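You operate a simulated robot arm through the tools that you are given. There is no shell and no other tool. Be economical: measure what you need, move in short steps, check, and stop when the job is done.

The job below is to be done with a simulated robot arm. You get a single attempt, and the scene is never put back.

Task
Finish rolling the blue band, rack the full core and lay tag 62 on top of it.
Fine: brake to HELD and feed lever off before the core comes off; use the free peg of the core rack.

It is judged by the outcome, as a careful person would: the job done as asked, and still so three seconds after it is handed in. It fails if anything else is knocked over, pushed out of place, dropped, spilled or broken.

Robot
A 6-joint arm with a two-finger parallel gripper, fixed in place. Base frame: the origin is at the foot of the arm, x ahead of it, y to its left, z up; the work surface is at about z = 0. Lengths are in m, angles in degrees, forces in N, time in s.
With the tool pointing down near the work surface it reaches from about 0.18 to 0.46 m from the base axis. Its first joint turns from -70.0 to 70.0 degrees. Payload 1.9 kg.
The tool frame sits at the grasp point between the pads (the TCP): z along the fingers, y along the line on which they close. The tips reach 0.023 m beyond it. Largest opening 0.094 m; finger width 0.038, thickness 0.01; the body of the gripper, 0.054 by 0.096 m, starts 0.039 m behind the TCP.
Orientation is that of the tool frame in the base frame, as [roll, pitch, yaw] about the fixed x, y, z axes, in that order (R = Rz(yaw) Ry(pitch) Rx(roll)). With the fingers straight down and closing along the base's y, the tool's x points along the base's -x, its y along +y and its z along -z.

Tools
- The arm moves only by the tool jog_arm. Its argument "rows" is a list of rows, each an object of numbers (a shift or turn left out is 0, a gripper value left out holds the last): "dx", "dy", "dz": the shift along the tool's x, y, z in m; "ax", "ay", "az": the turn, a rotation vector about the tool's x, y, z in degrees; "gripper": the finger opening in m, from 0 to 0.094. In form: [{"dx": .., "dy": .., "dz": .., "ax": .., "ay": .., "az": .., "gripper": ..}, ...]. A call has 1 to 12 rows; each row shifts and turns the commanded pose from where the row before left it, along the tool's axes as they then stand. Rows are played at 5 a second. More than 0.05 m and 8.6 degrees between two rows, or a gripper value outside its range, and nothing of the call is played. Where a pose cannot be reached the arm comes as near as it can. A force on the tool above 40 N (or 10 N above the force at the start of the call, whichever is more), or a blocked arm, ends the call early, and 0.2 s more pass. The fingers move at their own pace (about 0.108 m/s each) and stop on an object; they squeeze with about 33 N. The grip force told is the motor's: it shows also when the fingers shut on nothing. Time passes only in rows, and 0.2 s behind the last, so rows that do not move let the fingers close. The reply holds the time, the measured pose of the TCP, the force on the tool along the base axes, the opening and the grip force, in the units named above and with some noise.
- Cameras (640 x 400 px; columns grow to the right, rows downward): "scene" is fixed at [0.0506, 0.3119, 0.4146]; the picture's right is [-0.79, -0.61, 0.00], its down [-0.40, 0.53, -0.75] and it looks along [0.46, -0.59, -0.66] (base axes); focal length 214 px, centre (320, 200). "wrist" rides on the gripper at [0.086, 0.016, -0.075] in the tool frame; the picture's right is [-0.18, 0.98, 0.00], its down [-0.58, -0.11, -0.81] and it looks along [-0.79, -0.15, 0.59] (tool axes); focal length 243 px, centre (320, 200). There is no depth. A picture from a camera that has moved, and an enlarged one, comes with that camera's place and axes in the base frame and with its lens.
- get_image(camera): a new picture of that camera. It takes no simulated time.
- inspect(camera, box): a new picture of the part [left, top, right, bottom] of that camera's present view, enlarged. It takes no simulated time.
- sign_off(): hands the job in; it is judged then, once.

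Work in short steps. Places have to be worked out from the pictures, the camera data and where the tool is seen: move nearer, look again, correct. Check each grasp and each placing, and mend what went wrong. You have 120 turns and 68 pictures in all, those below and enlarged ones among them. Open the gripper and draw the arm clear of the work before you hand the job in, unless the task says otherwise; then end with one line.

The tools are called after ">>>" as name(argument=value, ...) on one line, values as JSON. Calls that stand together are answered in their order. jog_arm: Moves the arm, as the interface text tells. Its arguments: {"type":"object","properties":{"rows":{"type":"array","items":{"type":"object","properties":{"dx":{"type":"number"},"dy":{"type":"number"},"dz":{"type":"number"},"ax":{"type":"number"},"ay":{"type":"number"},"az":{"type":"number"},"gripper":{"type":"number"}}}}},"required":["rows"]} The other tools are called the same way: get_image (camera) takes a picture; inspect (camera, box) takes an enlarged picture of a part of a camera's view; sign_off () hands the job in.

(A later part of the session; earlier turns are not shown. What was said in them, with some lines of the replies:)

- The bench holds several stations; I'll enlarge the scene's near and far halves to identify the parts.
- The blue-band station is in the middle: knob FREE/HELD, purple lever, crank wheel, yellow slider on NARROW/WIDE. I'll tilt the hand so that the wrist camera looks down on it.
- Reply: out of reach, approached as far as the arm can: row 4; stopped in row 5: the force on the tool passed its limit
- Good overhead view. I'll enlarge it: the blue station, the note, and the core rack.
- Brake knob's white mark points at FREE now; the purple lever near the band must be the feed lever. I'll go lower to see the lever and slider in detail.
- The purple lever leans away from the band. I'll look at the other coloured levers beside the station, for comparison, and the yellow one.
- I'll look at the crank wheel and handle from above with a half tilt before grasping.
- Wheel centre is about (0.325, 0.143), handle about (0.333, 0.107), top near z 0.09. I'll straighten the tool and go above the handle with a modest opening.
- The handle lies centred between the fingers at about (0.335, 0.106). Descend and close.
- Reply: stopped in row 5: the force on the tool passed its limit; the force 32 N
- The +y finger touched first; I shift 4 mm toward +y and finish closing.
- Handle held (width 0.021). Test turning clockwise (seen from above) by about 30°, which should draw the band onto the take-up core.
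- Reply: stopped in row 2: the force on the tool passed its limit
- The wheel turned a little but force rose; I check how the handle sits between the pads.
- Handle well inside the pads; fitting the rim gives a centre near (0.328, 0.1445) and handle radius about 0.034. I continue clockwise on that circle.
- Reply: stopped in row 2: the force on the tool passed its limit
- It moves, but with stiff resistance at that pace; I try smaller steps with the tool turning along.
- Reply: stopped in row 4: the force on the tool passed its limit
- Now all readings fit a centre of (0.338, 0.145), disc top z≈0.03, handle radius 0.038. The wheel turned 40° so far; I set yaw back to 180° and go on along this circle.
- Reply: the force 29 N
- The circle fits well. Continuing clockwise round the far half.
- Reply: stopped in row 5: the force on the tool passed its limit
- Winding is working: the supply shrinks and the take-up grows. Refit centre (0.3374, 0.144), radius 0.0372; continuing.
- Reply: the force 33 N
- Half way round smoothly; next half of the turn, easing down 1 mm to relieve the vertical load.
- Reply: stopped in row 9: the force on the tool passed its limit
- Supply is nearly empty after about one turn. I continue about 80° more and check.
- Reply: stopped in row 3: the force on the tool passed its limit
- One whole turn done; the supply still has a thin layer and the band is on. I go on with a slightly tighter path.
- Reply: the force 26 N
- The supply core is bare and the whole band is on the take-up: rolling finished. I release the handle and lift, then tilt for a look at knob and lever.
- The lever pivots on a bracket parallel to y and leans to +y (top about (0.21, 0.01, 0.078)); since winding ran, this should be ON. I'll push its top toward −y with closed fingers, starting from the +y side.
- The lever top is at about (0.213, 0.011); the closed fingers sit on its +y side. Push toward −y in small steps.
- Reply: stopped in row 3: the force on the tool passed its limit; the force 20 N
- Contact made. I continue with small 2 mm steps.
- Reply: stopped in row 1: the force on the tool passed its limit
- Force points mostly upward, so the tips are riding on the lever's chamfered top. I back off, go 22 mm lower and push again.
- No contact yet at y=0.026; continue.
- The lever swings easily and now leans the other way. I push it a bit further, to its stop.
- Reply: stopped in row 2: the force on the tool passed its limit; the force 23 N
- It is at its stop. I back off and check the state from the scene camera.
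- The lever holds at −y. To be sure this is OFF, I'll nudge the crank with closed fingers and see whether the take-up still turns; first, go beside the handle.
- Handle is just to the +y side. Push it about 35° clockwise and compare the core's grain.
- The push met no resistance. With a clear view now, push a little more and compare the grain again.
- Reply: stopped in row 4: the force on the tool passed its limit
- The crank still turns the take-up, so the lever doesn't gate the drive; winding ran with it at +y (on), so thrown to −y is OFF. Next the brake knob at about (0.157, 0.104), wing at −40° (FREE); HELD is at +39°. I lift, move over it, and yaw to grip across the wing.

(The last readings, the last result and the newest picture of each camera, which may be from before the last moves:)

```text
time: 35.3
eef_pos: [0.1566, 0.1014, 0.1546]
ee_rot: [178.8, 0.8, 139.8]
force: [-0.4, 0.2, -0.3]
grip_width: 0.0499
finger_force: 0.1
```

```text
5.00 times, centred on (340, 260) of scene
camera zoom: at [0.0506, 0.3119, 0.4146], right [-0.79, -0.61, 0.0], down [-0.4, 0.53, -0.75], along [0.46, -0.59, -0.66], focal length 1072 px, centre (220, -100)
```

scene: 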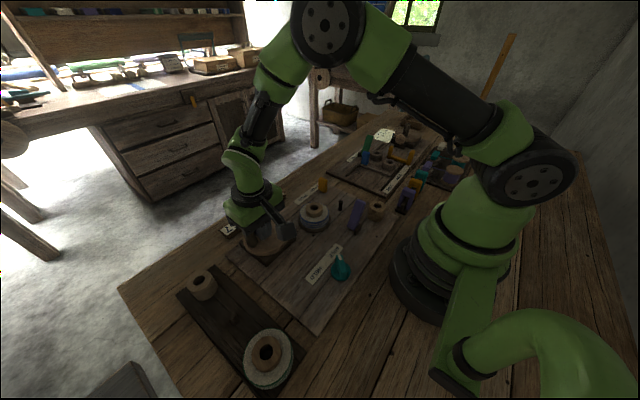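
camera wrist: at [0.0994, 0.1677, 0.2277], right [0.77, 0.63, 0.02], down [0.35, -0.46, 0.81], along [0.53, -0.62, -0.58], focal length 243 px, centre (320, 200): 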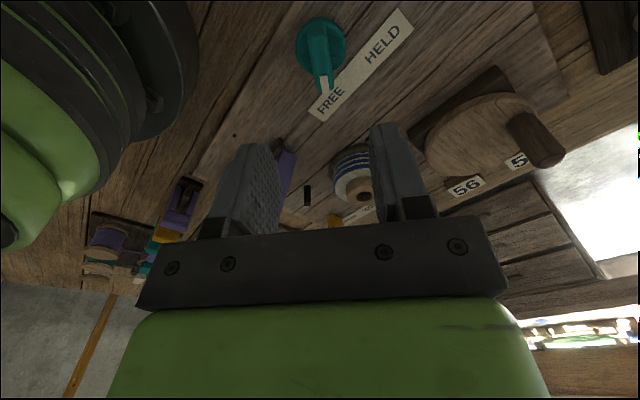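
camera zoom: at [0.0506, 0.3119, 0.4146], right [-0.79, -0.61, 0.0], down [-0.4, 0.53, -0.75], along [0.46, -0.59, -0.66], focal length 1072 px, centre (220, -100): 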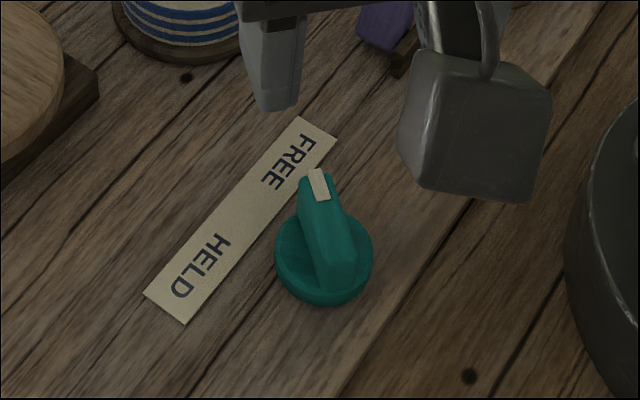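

Wing is aligned with the tool and centred near (0.158, 0.105). Descend until the tips are near z 0.022 and close.

>>> jog_arm(rows=[{"dx": 0.0012, "dy": 0.0035, "dz": 0.03}, {"dz": 0.04}, {"dz": 0.025}, {"dz": 0.013}, {}, {"gripper": 0.0}, {}, {}])

>>> get_image(camera="wrist")

```text
time: 37.0
eef_pos: [0.1594, 0.1044, 0.0454]
ee_rot: [178.8, 0.9, 140.0]
force: [2.3, 0.1, 7.6]
grip_width: 0.0138
finger_force: 45.1
stopped in row 8: the force on the tool passed its limit (the readings are from after the stop); the commanded pose is now the measured one
```

```text
24 pictures are left
camera wrist: at [0.1025, 0.17, 0.1195], right [0.77, 0.63, 0.02], down [0.36, -0.46, 0.81], along [0.53, -0.62, -0.58], focal length 243 px, centre (320, 200)
```

wrist: 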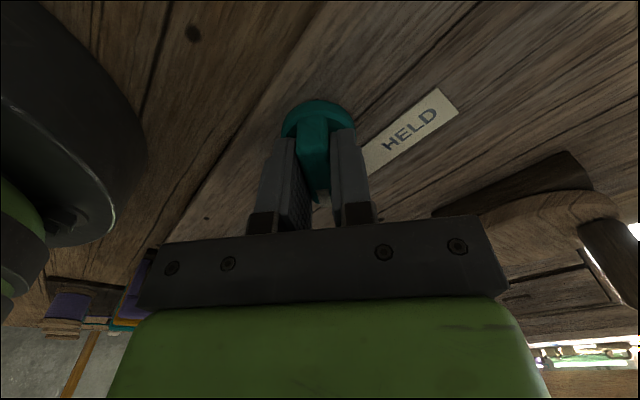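

Wing gripped (0.014). Rotate counter-clockwise 80° to HELD.

>>> jog_arm(rows=[{"az": -8}, {"az": -8}, {"az": -8}, {"az": -8}, {"az": -8}, {"az": -8}, {"az": -8}, {"az": -8}, {"az": -8}, {"az": -8}, {}])

```text
time: 38.3
eef_pos: [0.1589, 0.105, 0.0456]
ee_rot: [179.7, 1.7, -176.0]
force: [-2.1, 7.9, 2.4]
grip_width: 0.0139
finger_force: 44.9
stopped in row 6: the force on the tool passed its limit (the readings are from after the stop); the commanded pose is now the measured one
```

Turned 44° before the force limit; continuing.

>>> jog_arm(rows=[{"az": -6}, {"az": -6}, {"az": -6}, {"az": -6}, {"az": -6}, {"az": -6}, {}])

```text
time: 39.3
eef_pos: [0.1603, 0.1066, 0.0472]
ee_rot: [-179.7, 1.7, -151.6]
force: [-4.4, 5.9, 2.3]
grip_width: 0.014
finger_force: 45.2
stopped in row 5: the force on the tool passed its limit (the readings are from after the stop); the commanded pose is now the measured one
```

>>> jog_arm(rows=[{"az": -4}, {"az": -4}, {"az": -4}, {}])

>>> inspect(camera="scene", box=[280, 220, 400, 300])

```text
time: 40.2
eef_pos: [0.1602, 0.1065, 0.0467]
ee_rot: [-179.4, 1.7, -139.6]
force: [-6.8, 8.6, 1.4]
grip_width: 0.014
finger_force: 44.6
stopped in row 4: the force on the tool passed its limit (the readings are from after the stop); the commanded pose is now the measured one
```

```text
5.00 times, centred on (340, 260) of scene
camera zoom: at [0.0507, 0.3119, 0.4146], right [-0.79, -0.61, 0.0], down [-0.4, 0.53, -0.75], along [0.46, -0.59, -0.66], focal length 1072 px, centre (220, -100)
```

zoom: 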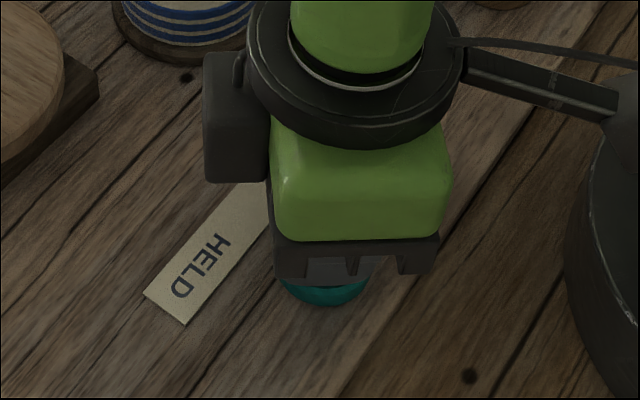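

Turned a full 80°. Release, lift, bring the yaw back to 180° and check the pointer.

>>> jog_arm(rows=[{"gripper": 0.045}, {}, {"dz": -0.04}, {"dz": -0.04}, {"az": 8}, {"az": 8}, {"az": 8}, {"az": 8}, {"az": 8, "dz": -0.03}, {"dx": -0.04}, {"dx": -0.03}, {}])

>>> inspect(camera="scene", box=[280, 170, 420, 300])

```text
time: 42.8
eef_pos: [0.2269, 0.1058, 0.1602]
ee_rot: [179.4, 1.6, -179.6]
force: [-0.5, -0.7, 0.5]
grip_width: 0.0447
finger_force: 0.1
```

```text
3.08 times, centred on (350, 235) of scene
camera zoom: at [0.0507, 0.3119, 0.4146], right [-0.79, -0.61, 0.0], down [-0.4, 0.53, -0.75], along [0.46, -0.59, -0.66], focal length 660 px, centre (228, 92)
```

zoom: 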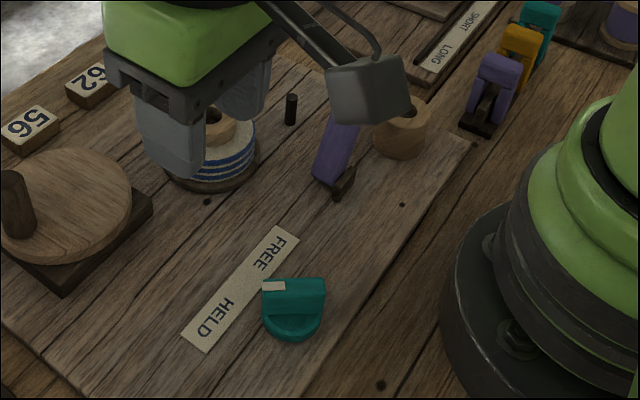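

Pointer is on HELD and lever is off. Triangulating, the full core's bush is at about (0.290, 0.0236), top z≈0.06, Ø≈0.041. I go above it with a 0.062 opening.

>>> jog_arm(rows=[{"dx": -0.032, "dy": -0.041, "gripper": 0.062}, {"dx": -0.031, "dy": -0.041}, {"ay": -1.6, "dz": 0.04}, {}])

>>> get_image(camera="wrist")

>>> inspect(camera="scene", box=[260, 160, 380, 240])

```text
refused: row 1 steps farther than a row can; nothing moved
```

```text
21 pictures are left
camera wrist: at [0.139, 0.1187, 0.2314], right [0.18, 0.98, 0.02], down [0.56, -0.11, 0.82], along [0.81, -0.14, -0.57], focal length 243 px, centre (320, 200)
```

wrist: 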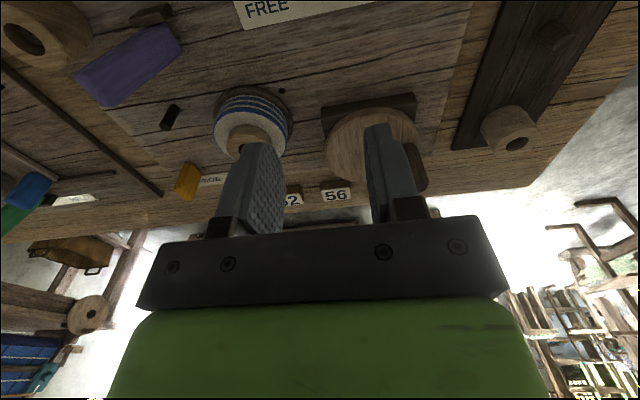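

```text
5.00 times, centred on (320, 200) of scene
camera zoom: at [0.0507, 0.3119, 0.4146], right [-0.79, -0.61, 0.0], down [-0.4, 0.53, -0.75], along [0.46, -0.59, -0.66], focal length 1072 px, centre (320, 200)
```

zoom: 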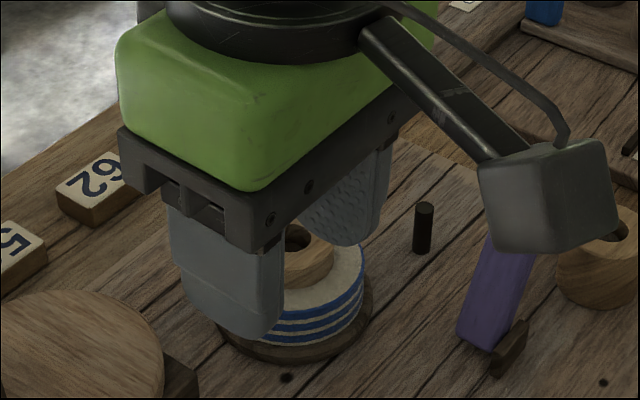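

The step was too long; I split it into three.

>>> jog_arm(rows=[{"dx": -0.021, "dy": -0.027, "gripper": 0.062}, {"dx": -0.021, "dy": -0.027}, {"dx": -0.021, "dy": -0.028}, {"ay": -1.6, "dz": 0.045}, {}])

>>> get_image(camera="wrist")

```text
time: 44.0
eef_pos: [0.2918, 0.0236, 0.1146]
ee_rot: [179.5, 3.3, -179.6]
force: [0.4, -0.4, -0.2]
grip_width: 0.0619
finger_force: 0.1
```

```text
19 pictures are left
camera wrist: at [0.2029, 0.0364, 0.1843], right [0.18, 0.98, 0.02], down [0.54, -0.11, 0.84], along [0.83, -0.14, -0.55], focal length 243 px, centre (320, 200)
```

wrist: 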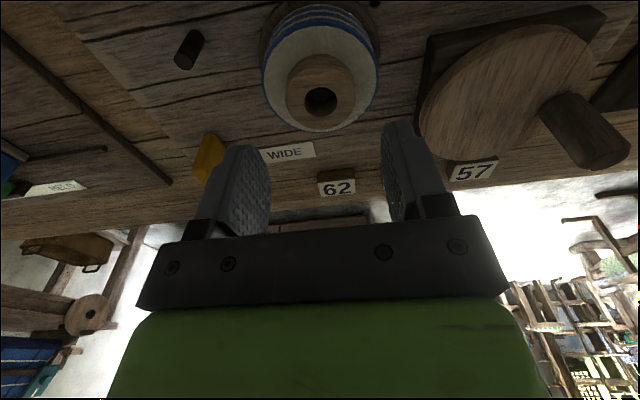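

Bush hole lies at about (0.288, 0.0235). Correct the tilt, descend to TCP z 0.071 (tips just above the roll) and close.

>>> jog_arm(rows=[{"ay": 3.3, "dx": 0.003}, {"dz": 0.025}, {"dz": 0.018}, {}, {"gripper": 0.03}, {}, {}])

>>> get_image(camera="wrist")

```text
time: 45.6
eef_pos: [0.287, 0.0239, 0.0736]
ee_rot: [179.4, 0.1, -179.5]
force: [0.3, 0.2, -0.3]
grip_width: 0.0401
finger_force: 33.4
```

```text
18 pictures are left
camera wrist: at [0.2016, 0.0378, 0.146], right [0.18, 0.98, 0.01], down [0.58, -0.11, 0.8], along [0.79, -0.14, -0.59], focal length 243 px, centre (320, 200)
```

wrist: 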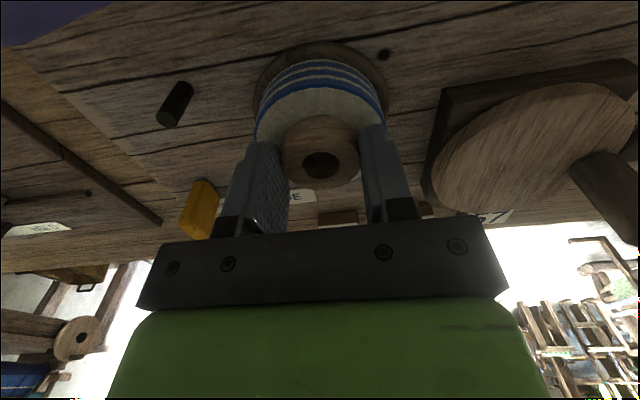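

Gripped at 0.040 wide. Lift straight up gently.

>>> jog_arm(rows=[{"dz": -0.01}, {"dz": -0.015}, {"dz": -0.02}, {"dz": -0.03}, {"dz": -0.03}, {}])

>>> get_image(camera="scene")

```text
time: 47.0
eef_pos: [0.2864, 0.0253, 0.177]
ee_rot: [179.3, -0.1, -179.6]
force: [-0.3, 0.3, 0.4]
grip_width: 0.0299
finger_force: 0.1
```

```text
17 pictures are left
```

scene: 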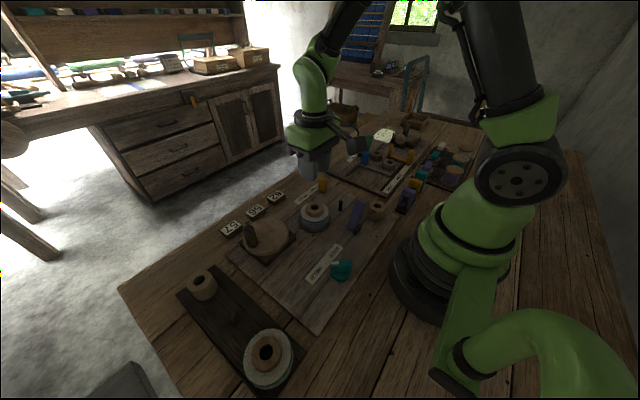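

The fingers slipped off the bush top; the core stays in place. I re-open, go down ~6 mm deeper and grip again.

>>> jog_arm(rows=[{"gripper": 0.062}, {"dz": 0.04, "dx": -0.002, "dy": -0.0015}, {"dz": 0.045}, {"dz": 0.018}, {"dz": 0.003}, {"dz": 0.003}, {}])

```text
time: 48.6
eef_pos: [0.2923, 0.0238, 0.067]
ee_rot: [179.4, 0.0, -179.7]
force: [-7.6, 1.1, 31.1]
grip_width: 0.0621
finger_force: 0.2
```

Tips rest on the roll at TCP z 0.067. Back up 2 mm, and close fully.

>>> jog_arm(rows=[{"dz": -0.003, "dx": 0.001}, {"gripper": 0.0}, {}, {}, {}])

>>> jog_arm(rows=[{"dz": -0.004}, {"dz": -0.006}, {"dz": -0.008}, {}])

```text
time: 49.8
eef_pos: [0.2894, 0.0233, 0.0688]
ee_rot: [179.4, 0.0, -179.6]
force: [1.0, -0.4, 1.1]
grip_width: 0.0399
finger_force: 32.9
```

```text
time: 50.8
eef_pos: [0.2887, 0.0229, 0.0889]
ee_rot: [179.4, 0.0, -179.6]
force: [0.8, 0.5, 0.3]
grip_width: 0.0403
finger_force: 33.6
```

Still 0.040 wide after lifting 20 mm — core seems to come along. Lift further and look.

>>> jog_arm(rows=[{"dz": -0.02}, {"dz": -0.03}, {"dz": -0.03}, {}])

>>> inspect(camera="scene", box=[250, 130, 380, 240])

```text
time: 51.8
eef_pos: [0.2893, 0.0229, 0.1681]
ee_rot: [179.4, 0.0, -179.5]
force: [-1.1, -0.1, -1.0]
grip_width: 0.0402
finger_force: 33.0
```

```text
3.64 times, centred on (315, 185) of scene
camera zoom: at [0.0506, 0.3119, 0.4146], right [-0.79, -0.61, 0.0], down [-0.4, 0.53, -0.75], along [0.46, -0.59, -0.66], focal length 780 px, centre (338, 254)
```

zoom: 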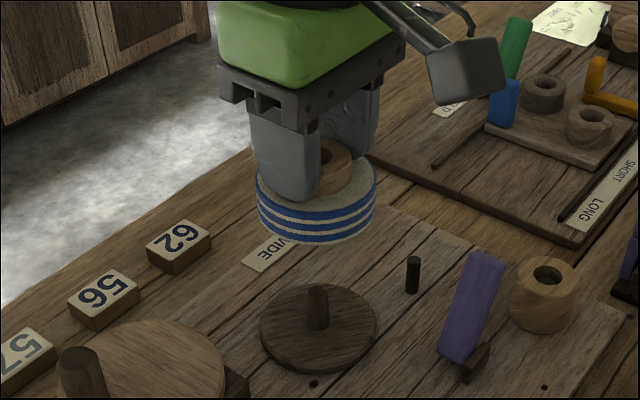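

The core is held cleanly. Carry it toward the rack at z≈0.2, stopping short to measure the free middle peg.

>>> jog_arm(rows=[{"dx": 0.009, "dy": 0.04, "dz": -0.005}, {"dx": 0.009, "dy": 0.04, "dz": -0.005}, {"dx": 0.009, "dy": 0.04, "dz": -0.005}, {"dx": 0.009, "dy": 0.04, "dz": -0.005}, {"dx": 0.009, "dy": 0.04, "dz": -0.005}, {"dx": 0.009, "dy": 0.04, "dz": -0.005}, {}])

>>> get_image(camera="wrist")

>>> inspect(camera="scene", box=[150, 200, 350, 400])

```text
time: 53.4
eef_pos: [0.2334, 0.2612, 0.2005]
ee_rot: [179.4, 0.0, -179.6]
force: [-0.5, 0.6, 0.5]
grip_width: 0.04
finger_force: 33.0
```

```text
15 pictures are left
camera wrist: at [0.1477, 0.2749, 0.2741], right [0.18, 0.98, 0.01], down [0.58, -0.11, 0.8], along [0.79, -0.14, -0.59], focal length 243 px, centre (320, 200)
```

wrist: 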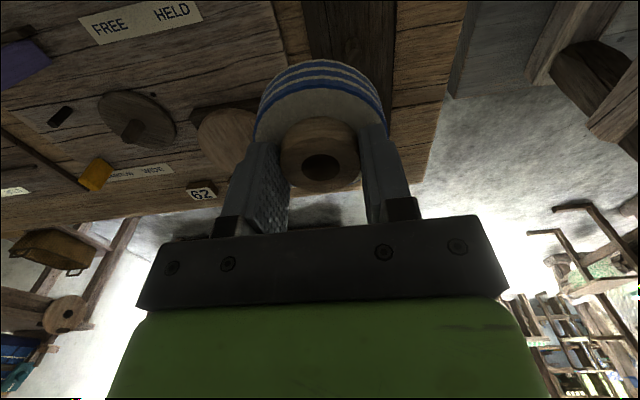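

```text
2.00 times, centred on (250, 300) of scene
camera zoom: at [0.0506, 0.3119, 0.4146], right [-0.79, -0.61, 0.0], down [-0.4, 0.53, -0.75], along [0.46, -0.59, -0.66], focal length 429 px, centre (460, 0)
```

zoom: 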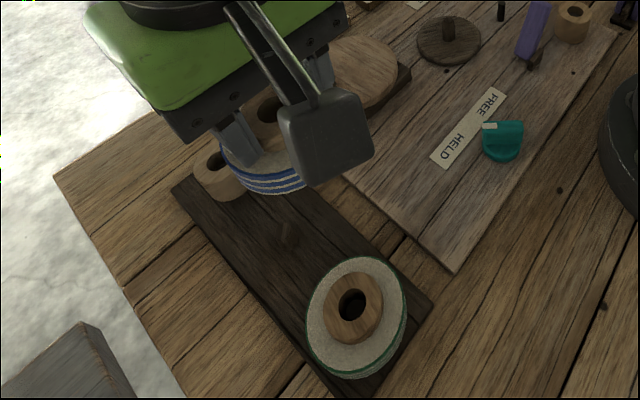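

The peg is best estimated at (0.253, 0.290). Move over it and lower so the core hovers just above the peg.

>>> jog_arm(rows=[{"dx": -0.0105, "dy": 0.015}, {"dx": -0.0105, "dy": 0.0145}, {"dz": 0.04}, {"dz": 0.04}, {"dz": 0.022}, {}])

>>> inspect(camera="scene", box=[180, 220, 320, 400])

>>> get_image(camera="wrist")

```text
time: 54.8
eef_pos: [0.2543, 0.2929, 0.1]
ee_rot: [179.4, 0.0, -179.6]
force: [-0.6, -0.6, 0.0]
grip_width: 0.0401
finger_force: 33.0
```

```text
2.22 times, centred on (250, 310) of scene
camera zoom: at [0.0506, 0.3119, 0.4146], right [-0.79, -0.61, 0.0], down [-0.4, 0.53, -0.75], along [0.46, -0.59, -0.66], focal length 477 px, centre (476, -44)
```

zoom: 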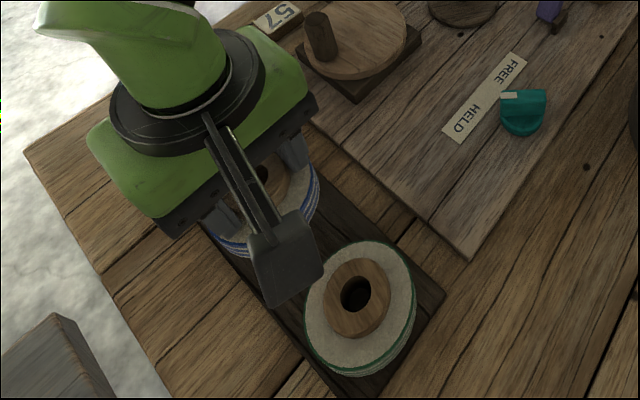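

```text
12 pictures are left
camera wrist: at [0.1686, 0.3064, 0.1733], right [0.18, 0.98, 0.01], down [0.58, -0.11, 0.8], along [0.79, -0.14, -0.59], focal length 243 px, centre (320, 200)
```

wrist: 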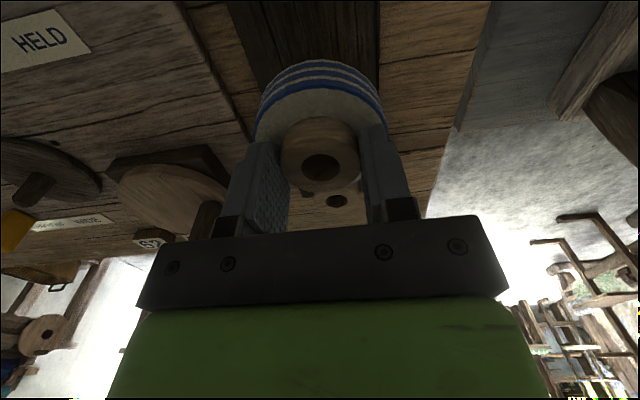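

Core hole is at (0.253, 0.2925), in line with the neighbouring core's y of 0.292. Descend in small steps, watching force.

>>> jog_arm(rows=[{"dz": 0.006}, {"dz": 0.006}, {"dz": 0.005}, {"dz": 0.004}, {"dz": 0.004}, {"dz": 0.003}, {"dz": 0.003}, {"dz": 0.003}, {"dz": 0.003}, {}])

```text
time: 57.0
eef_pos: [0.2542, 0.292, 0.062]
ee_rot: [179.4, 0.0, -179.6]
force: [-0.4, 1.1, -0.3]
grip_width: 0.0398
finger_force: 33.0
```

No resistance down to 0.062, so the peg is entering the bore. Continue until it seats.

>>> jog_arm(rows=[{"dz": 0.002}, {"dz": 0.002}, {"dz": 0.002}, {"dz": 0.002}, {}])

```text
time: 58.2
eef_pos: [0.2543, 0.2917, 0.0559]
ee_rot: [179.3, 0.0, -179.7]
force: [-5.5, -8.9, 26.0]
grip_width: 0.0403
finger_force: 33.5
```

Seated (26 N upward at z 0.056, as expected). Ease up 1 mm, release, raise and look.

>>> jog_arm(rows=[{"dz": -0.001}, {"gripper": 0.06}, {}, {"dz": -0.02}, {"dz": -0.04}, {"dz": -0.04}, {"dz": -0.03, "dy": -0.03}, {"dy": -0.04}, {}])

>>> inspect(camera="scene", box=[160, 220, 340, 400])

```text
time: 60.2
eef_pos: [0.2587, 0.2206, 0.1828]
ee_rot: [179.4, -0.1, -179.6]
force: [0.5, -0.3, 0.3]
grip_width: 0.06
finger_force: 0.0
```

```text
2.22 times, centred on (250, 310) of scene
camera zoom: at [0.0506, 0.3119, 0.4146], right [-0.79, -0.61, 0.0], down [-0.4, 0.53, -0.75], along [0.46, -0.59, -0.66], focal length 477 px, centre (476, -44)
```

zoom: 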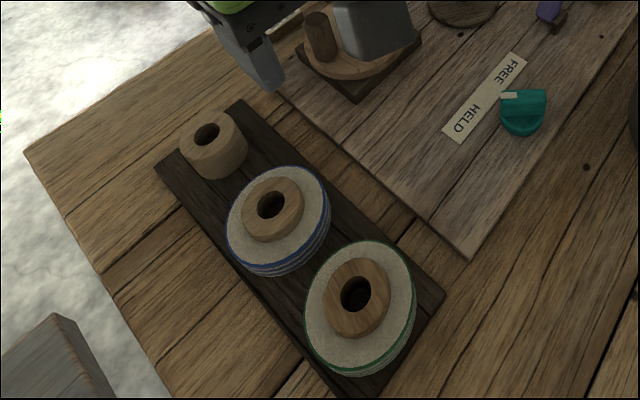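

The core is racked on the middle peg, bush top z≈0.047. Next tag 62: about 0.038 square, 0.0145 thick, centre (0.4385, 0.0178). Move above it.

>>> jog_arm(rows=[{"dx": -0.03, "dy": -0.034}, {"dx": -0.03, "dy": -0.034}, {"dx": -0.03, "dy": -0.034, "dz": 0.01}, {"dx": -0.03, "dy": -0.034, "dz": 0.015}, {"dx": -0.03, "dy": -0.034, "dz": 0.02}, {"dx": -0.03, "dy": -0.033, "dz": 0.02}, {"dz": 0.025}, {}])

>>> get_image(camera="wrist")

```text
time: 62.0
eef_pos: [0.4344, 0.0202, 0.0931]
ee_rot: [179.4, -0.2, -179.7]
force: [0.4, 0.5, -0.9]
grip_width: 0.0599
finger_force: 0.0
```

```text
10 pictures are left
camera wrist: at [0.3493, 0.0342, 0.1673], right [0.18, 0.98, 0.01], down [0.58, -0.11, 0.8], along [0.79, -0.14, -0.59], focal length 243 px, centre (320, 200)
```

wrist: 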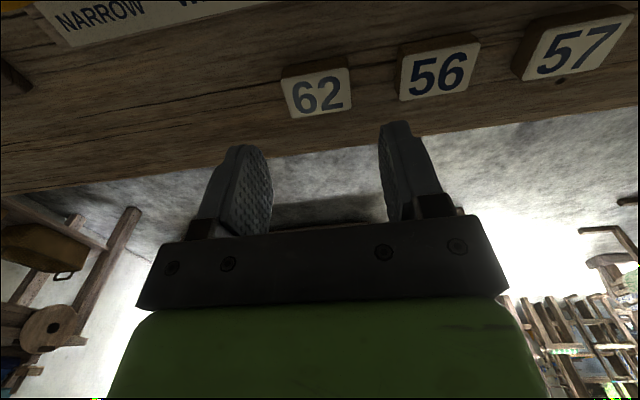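

Tag 62 centre is (0.4375, 0.018). Correct, descend to tips z≈0.006, and close.

>>> jog_arm(rows=[{"dx": -0.003, "dy": -0.002, "dz": 0.03}, {"dz": 0.025}, {"dz": 0.009}, {}, {"gripper": 0.0}, {}, {}, {}])

>>> jog_arm(rows=[{"dz": -0.03}, {"dz": -0.04}, {}])

>>> get_image(camera="wrist")

```text
time: 63.8
eef_pos: [0.4383, 0.019, 0.0283]
ee_rot: [179.4, 0.1, -179.6]
force: [-0.4, -0.4, -0.6]
grip_width: 0.0425
finger_force: 32.8
```

```text
time: 64.6
eef_pos: [0.4383, 0.0174, 0.098]
ee_rot: [179.5, -0.2, -179.6]
force: [-0.5, -0.6, -0.4]
grip_width: 0.0426
finger_force: 32.7
```

```text
9 pictures are left
camera wrist: at [0.3529, 0.0318, 0.1722], right [0.18, 0.98, 0.01], down [0.58, -0.11, 0.8], along [0.79, -0.14, -0.59], focal length 243 px, centre (320, 200)
```

wrist: 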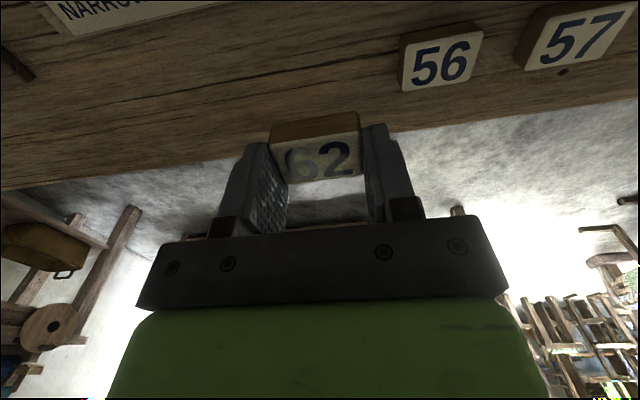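

Tag is held square. Carry it back high over to the racked core.

>>> jog_arm(rows=[{"dz": -0.04}, {"dz": -0.03, "dx": 0.02}, {"dx": 0.023, "dy": 0.039}, {"dx": 0.023, "dy": 0.039}, {"dx": 0.023, "dy": 0.039}, {"dx": 0.023, "dy": 0.039}, {"dx": 0.023, "dy": 0.039}, {"dx": 0.024, "dy": 0.04}, {"dx": 0.024, "dy": 0.0396}, {"dz": 0.03}, {"dz": 0.025}, {}])

>>> get_image(camera="wrist")

```text
time: 67.2
eef_pos: [0.2535, 0.2923, 0.1168]
ee_rot: [179.4, -0.2, -179.6]
force: [-0.3, -0.2, -0.2]
grip_width: 0.0425
finger_force: 33.0
```

```text
8 pictures are left
camera wrist: at [0.1685, 0.3052, 0.1905], right [0.18, 0.98, 0.01], down [0.58, -0.11, 0.8], along [0.79, -0.14, -0.59], focal length 243 px, centre (320, 200)
```

wrist: 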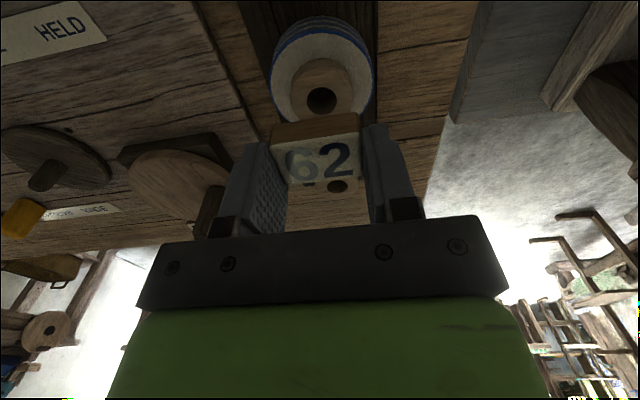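

Core bush at (0.254, 0.292), tag at (0.254, 0.290): nudge +y 2 mm and lower to contact.

>>> jog_arm(rows=[{"dy": 0.002, "dz": 0.015}, {"dz": 0.015}, {"dz": 0.006}, {"dz": 0.002}, {"dz": 0.002}, {"dz": 0.0015}, {}])

```text
time: 68.8
eef_pos: [0.2533, 0.2949, 0.0754]
ee_rot: [179.4, 0.0, -179.6]
force: [0.1, 0.7, -0.3]
grip_width: 0.0423
finger_force: 33.1
```

>>> jog_arm(rows=[{"dy": -0.001, "dz": 0.001}, {"dz": 0.001}, {"dz": 0.001}, {}])

```text
time: 69.8
eef_pos: [0.2536, 0.2936, 0.0736]
ee_rot: [179.3, 0.1, -179.6]
force: [-7.1, -4.6, 25.7]
grip_width: 0.0425
finger_force: 33.6
```

The tag touches down (26 N). Ease off 1 mm, open slowly, then rise straight up and view.

>>> jog_arm(rows=[{"dz": -0.001}, {"gripper": 0.05}, {}, {"gripper": 0.06}, {"dz": -0.015}, {"dz": -0.03}, {"dz": -0.04}, {"dz": -0.03, "dy": -0.04}, {"dy": -0.045}, {}])

>>> inspect(camera="scene", box=[160, 220, 340, 400])

>>> get_image(camera="scene")

```text
time: 72.0
eef_pos: [0.2564, 0.2051, 0.1873]
ee_rot: [179.4, 0.0, -179.6]
force: [0.6, 0.0, 0.2]
grip_width: 0.06
finger_force: 0.0
```

```text
2.22 times, centred on (250, 310) of scene
camera zoom: at [0.0506, 0.3119, 0.4146], right [-0.79, -0.61, 0.0], down [-0.4, 0.53, -0.75], along [0.46, -0.59, -0.66], focal length 477 px, centre (476, -44)
```

zoom: 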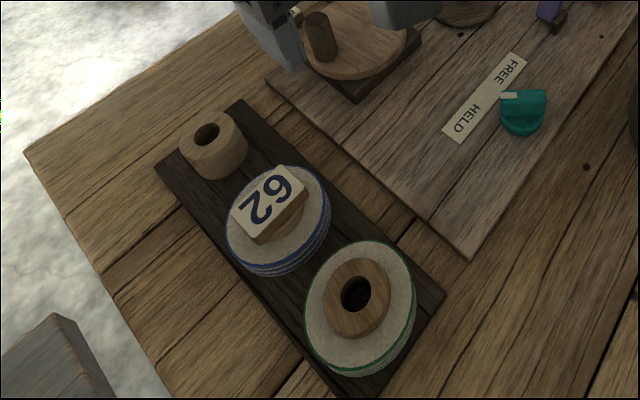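

```text
6 pictures are left
```

scene: 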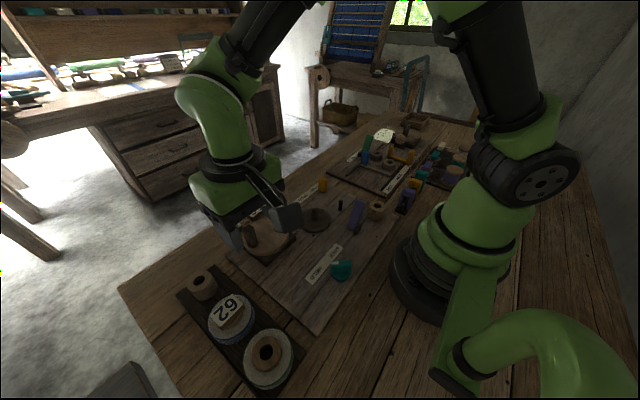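

Tag 62 lies flat on the racked core. I raise the arm clear and make one last check.

>>> jog_arm(rows=[{"dz": -0.04, "dy": -0.02}, {"dz": -0.04, "dy": -0.02}, {"dz": -0.04}, {}, {}])

>>> inspect(camera="scene", box=[160, 160, 420, 400])

```text
time: 73.2
eef_pos: [0.255, 0.1627, 0.3087]
ee_rot: [179.4, 0.0, -179.6]
force: [0.7, -0.2, -1.3]
grip_width: 0.0599
finger_force: 0.0
```

```text
1.67 times, centred on (290, 280) of scene
camera zoom: at [0.0506, 0.3119, 0.4146], right [-0.79, -0.61, 0.0], down [-0.4, 0.53, -0.75], along [0.46, -0.59, -0.66], focal length 358 px, centre (370, 67)
```

zoom: 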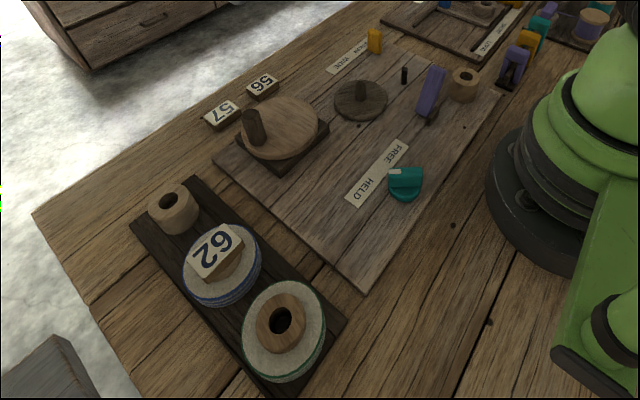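

Everything is in place, the brake is on HELD, the lever is thrown over, and the arm is clear with the gripper open; I hand it in.

>>> sign_off()

```text
The job is handed in.
```

The blue band is fully rolled, the full core is on the free middle peg with tag 62 flat on top, and before the core came off I set the brake to HELD and threw the feed lever over; the lever has no ON/OFF marking, so I took "off" to be the side opposite where it stood while winding.
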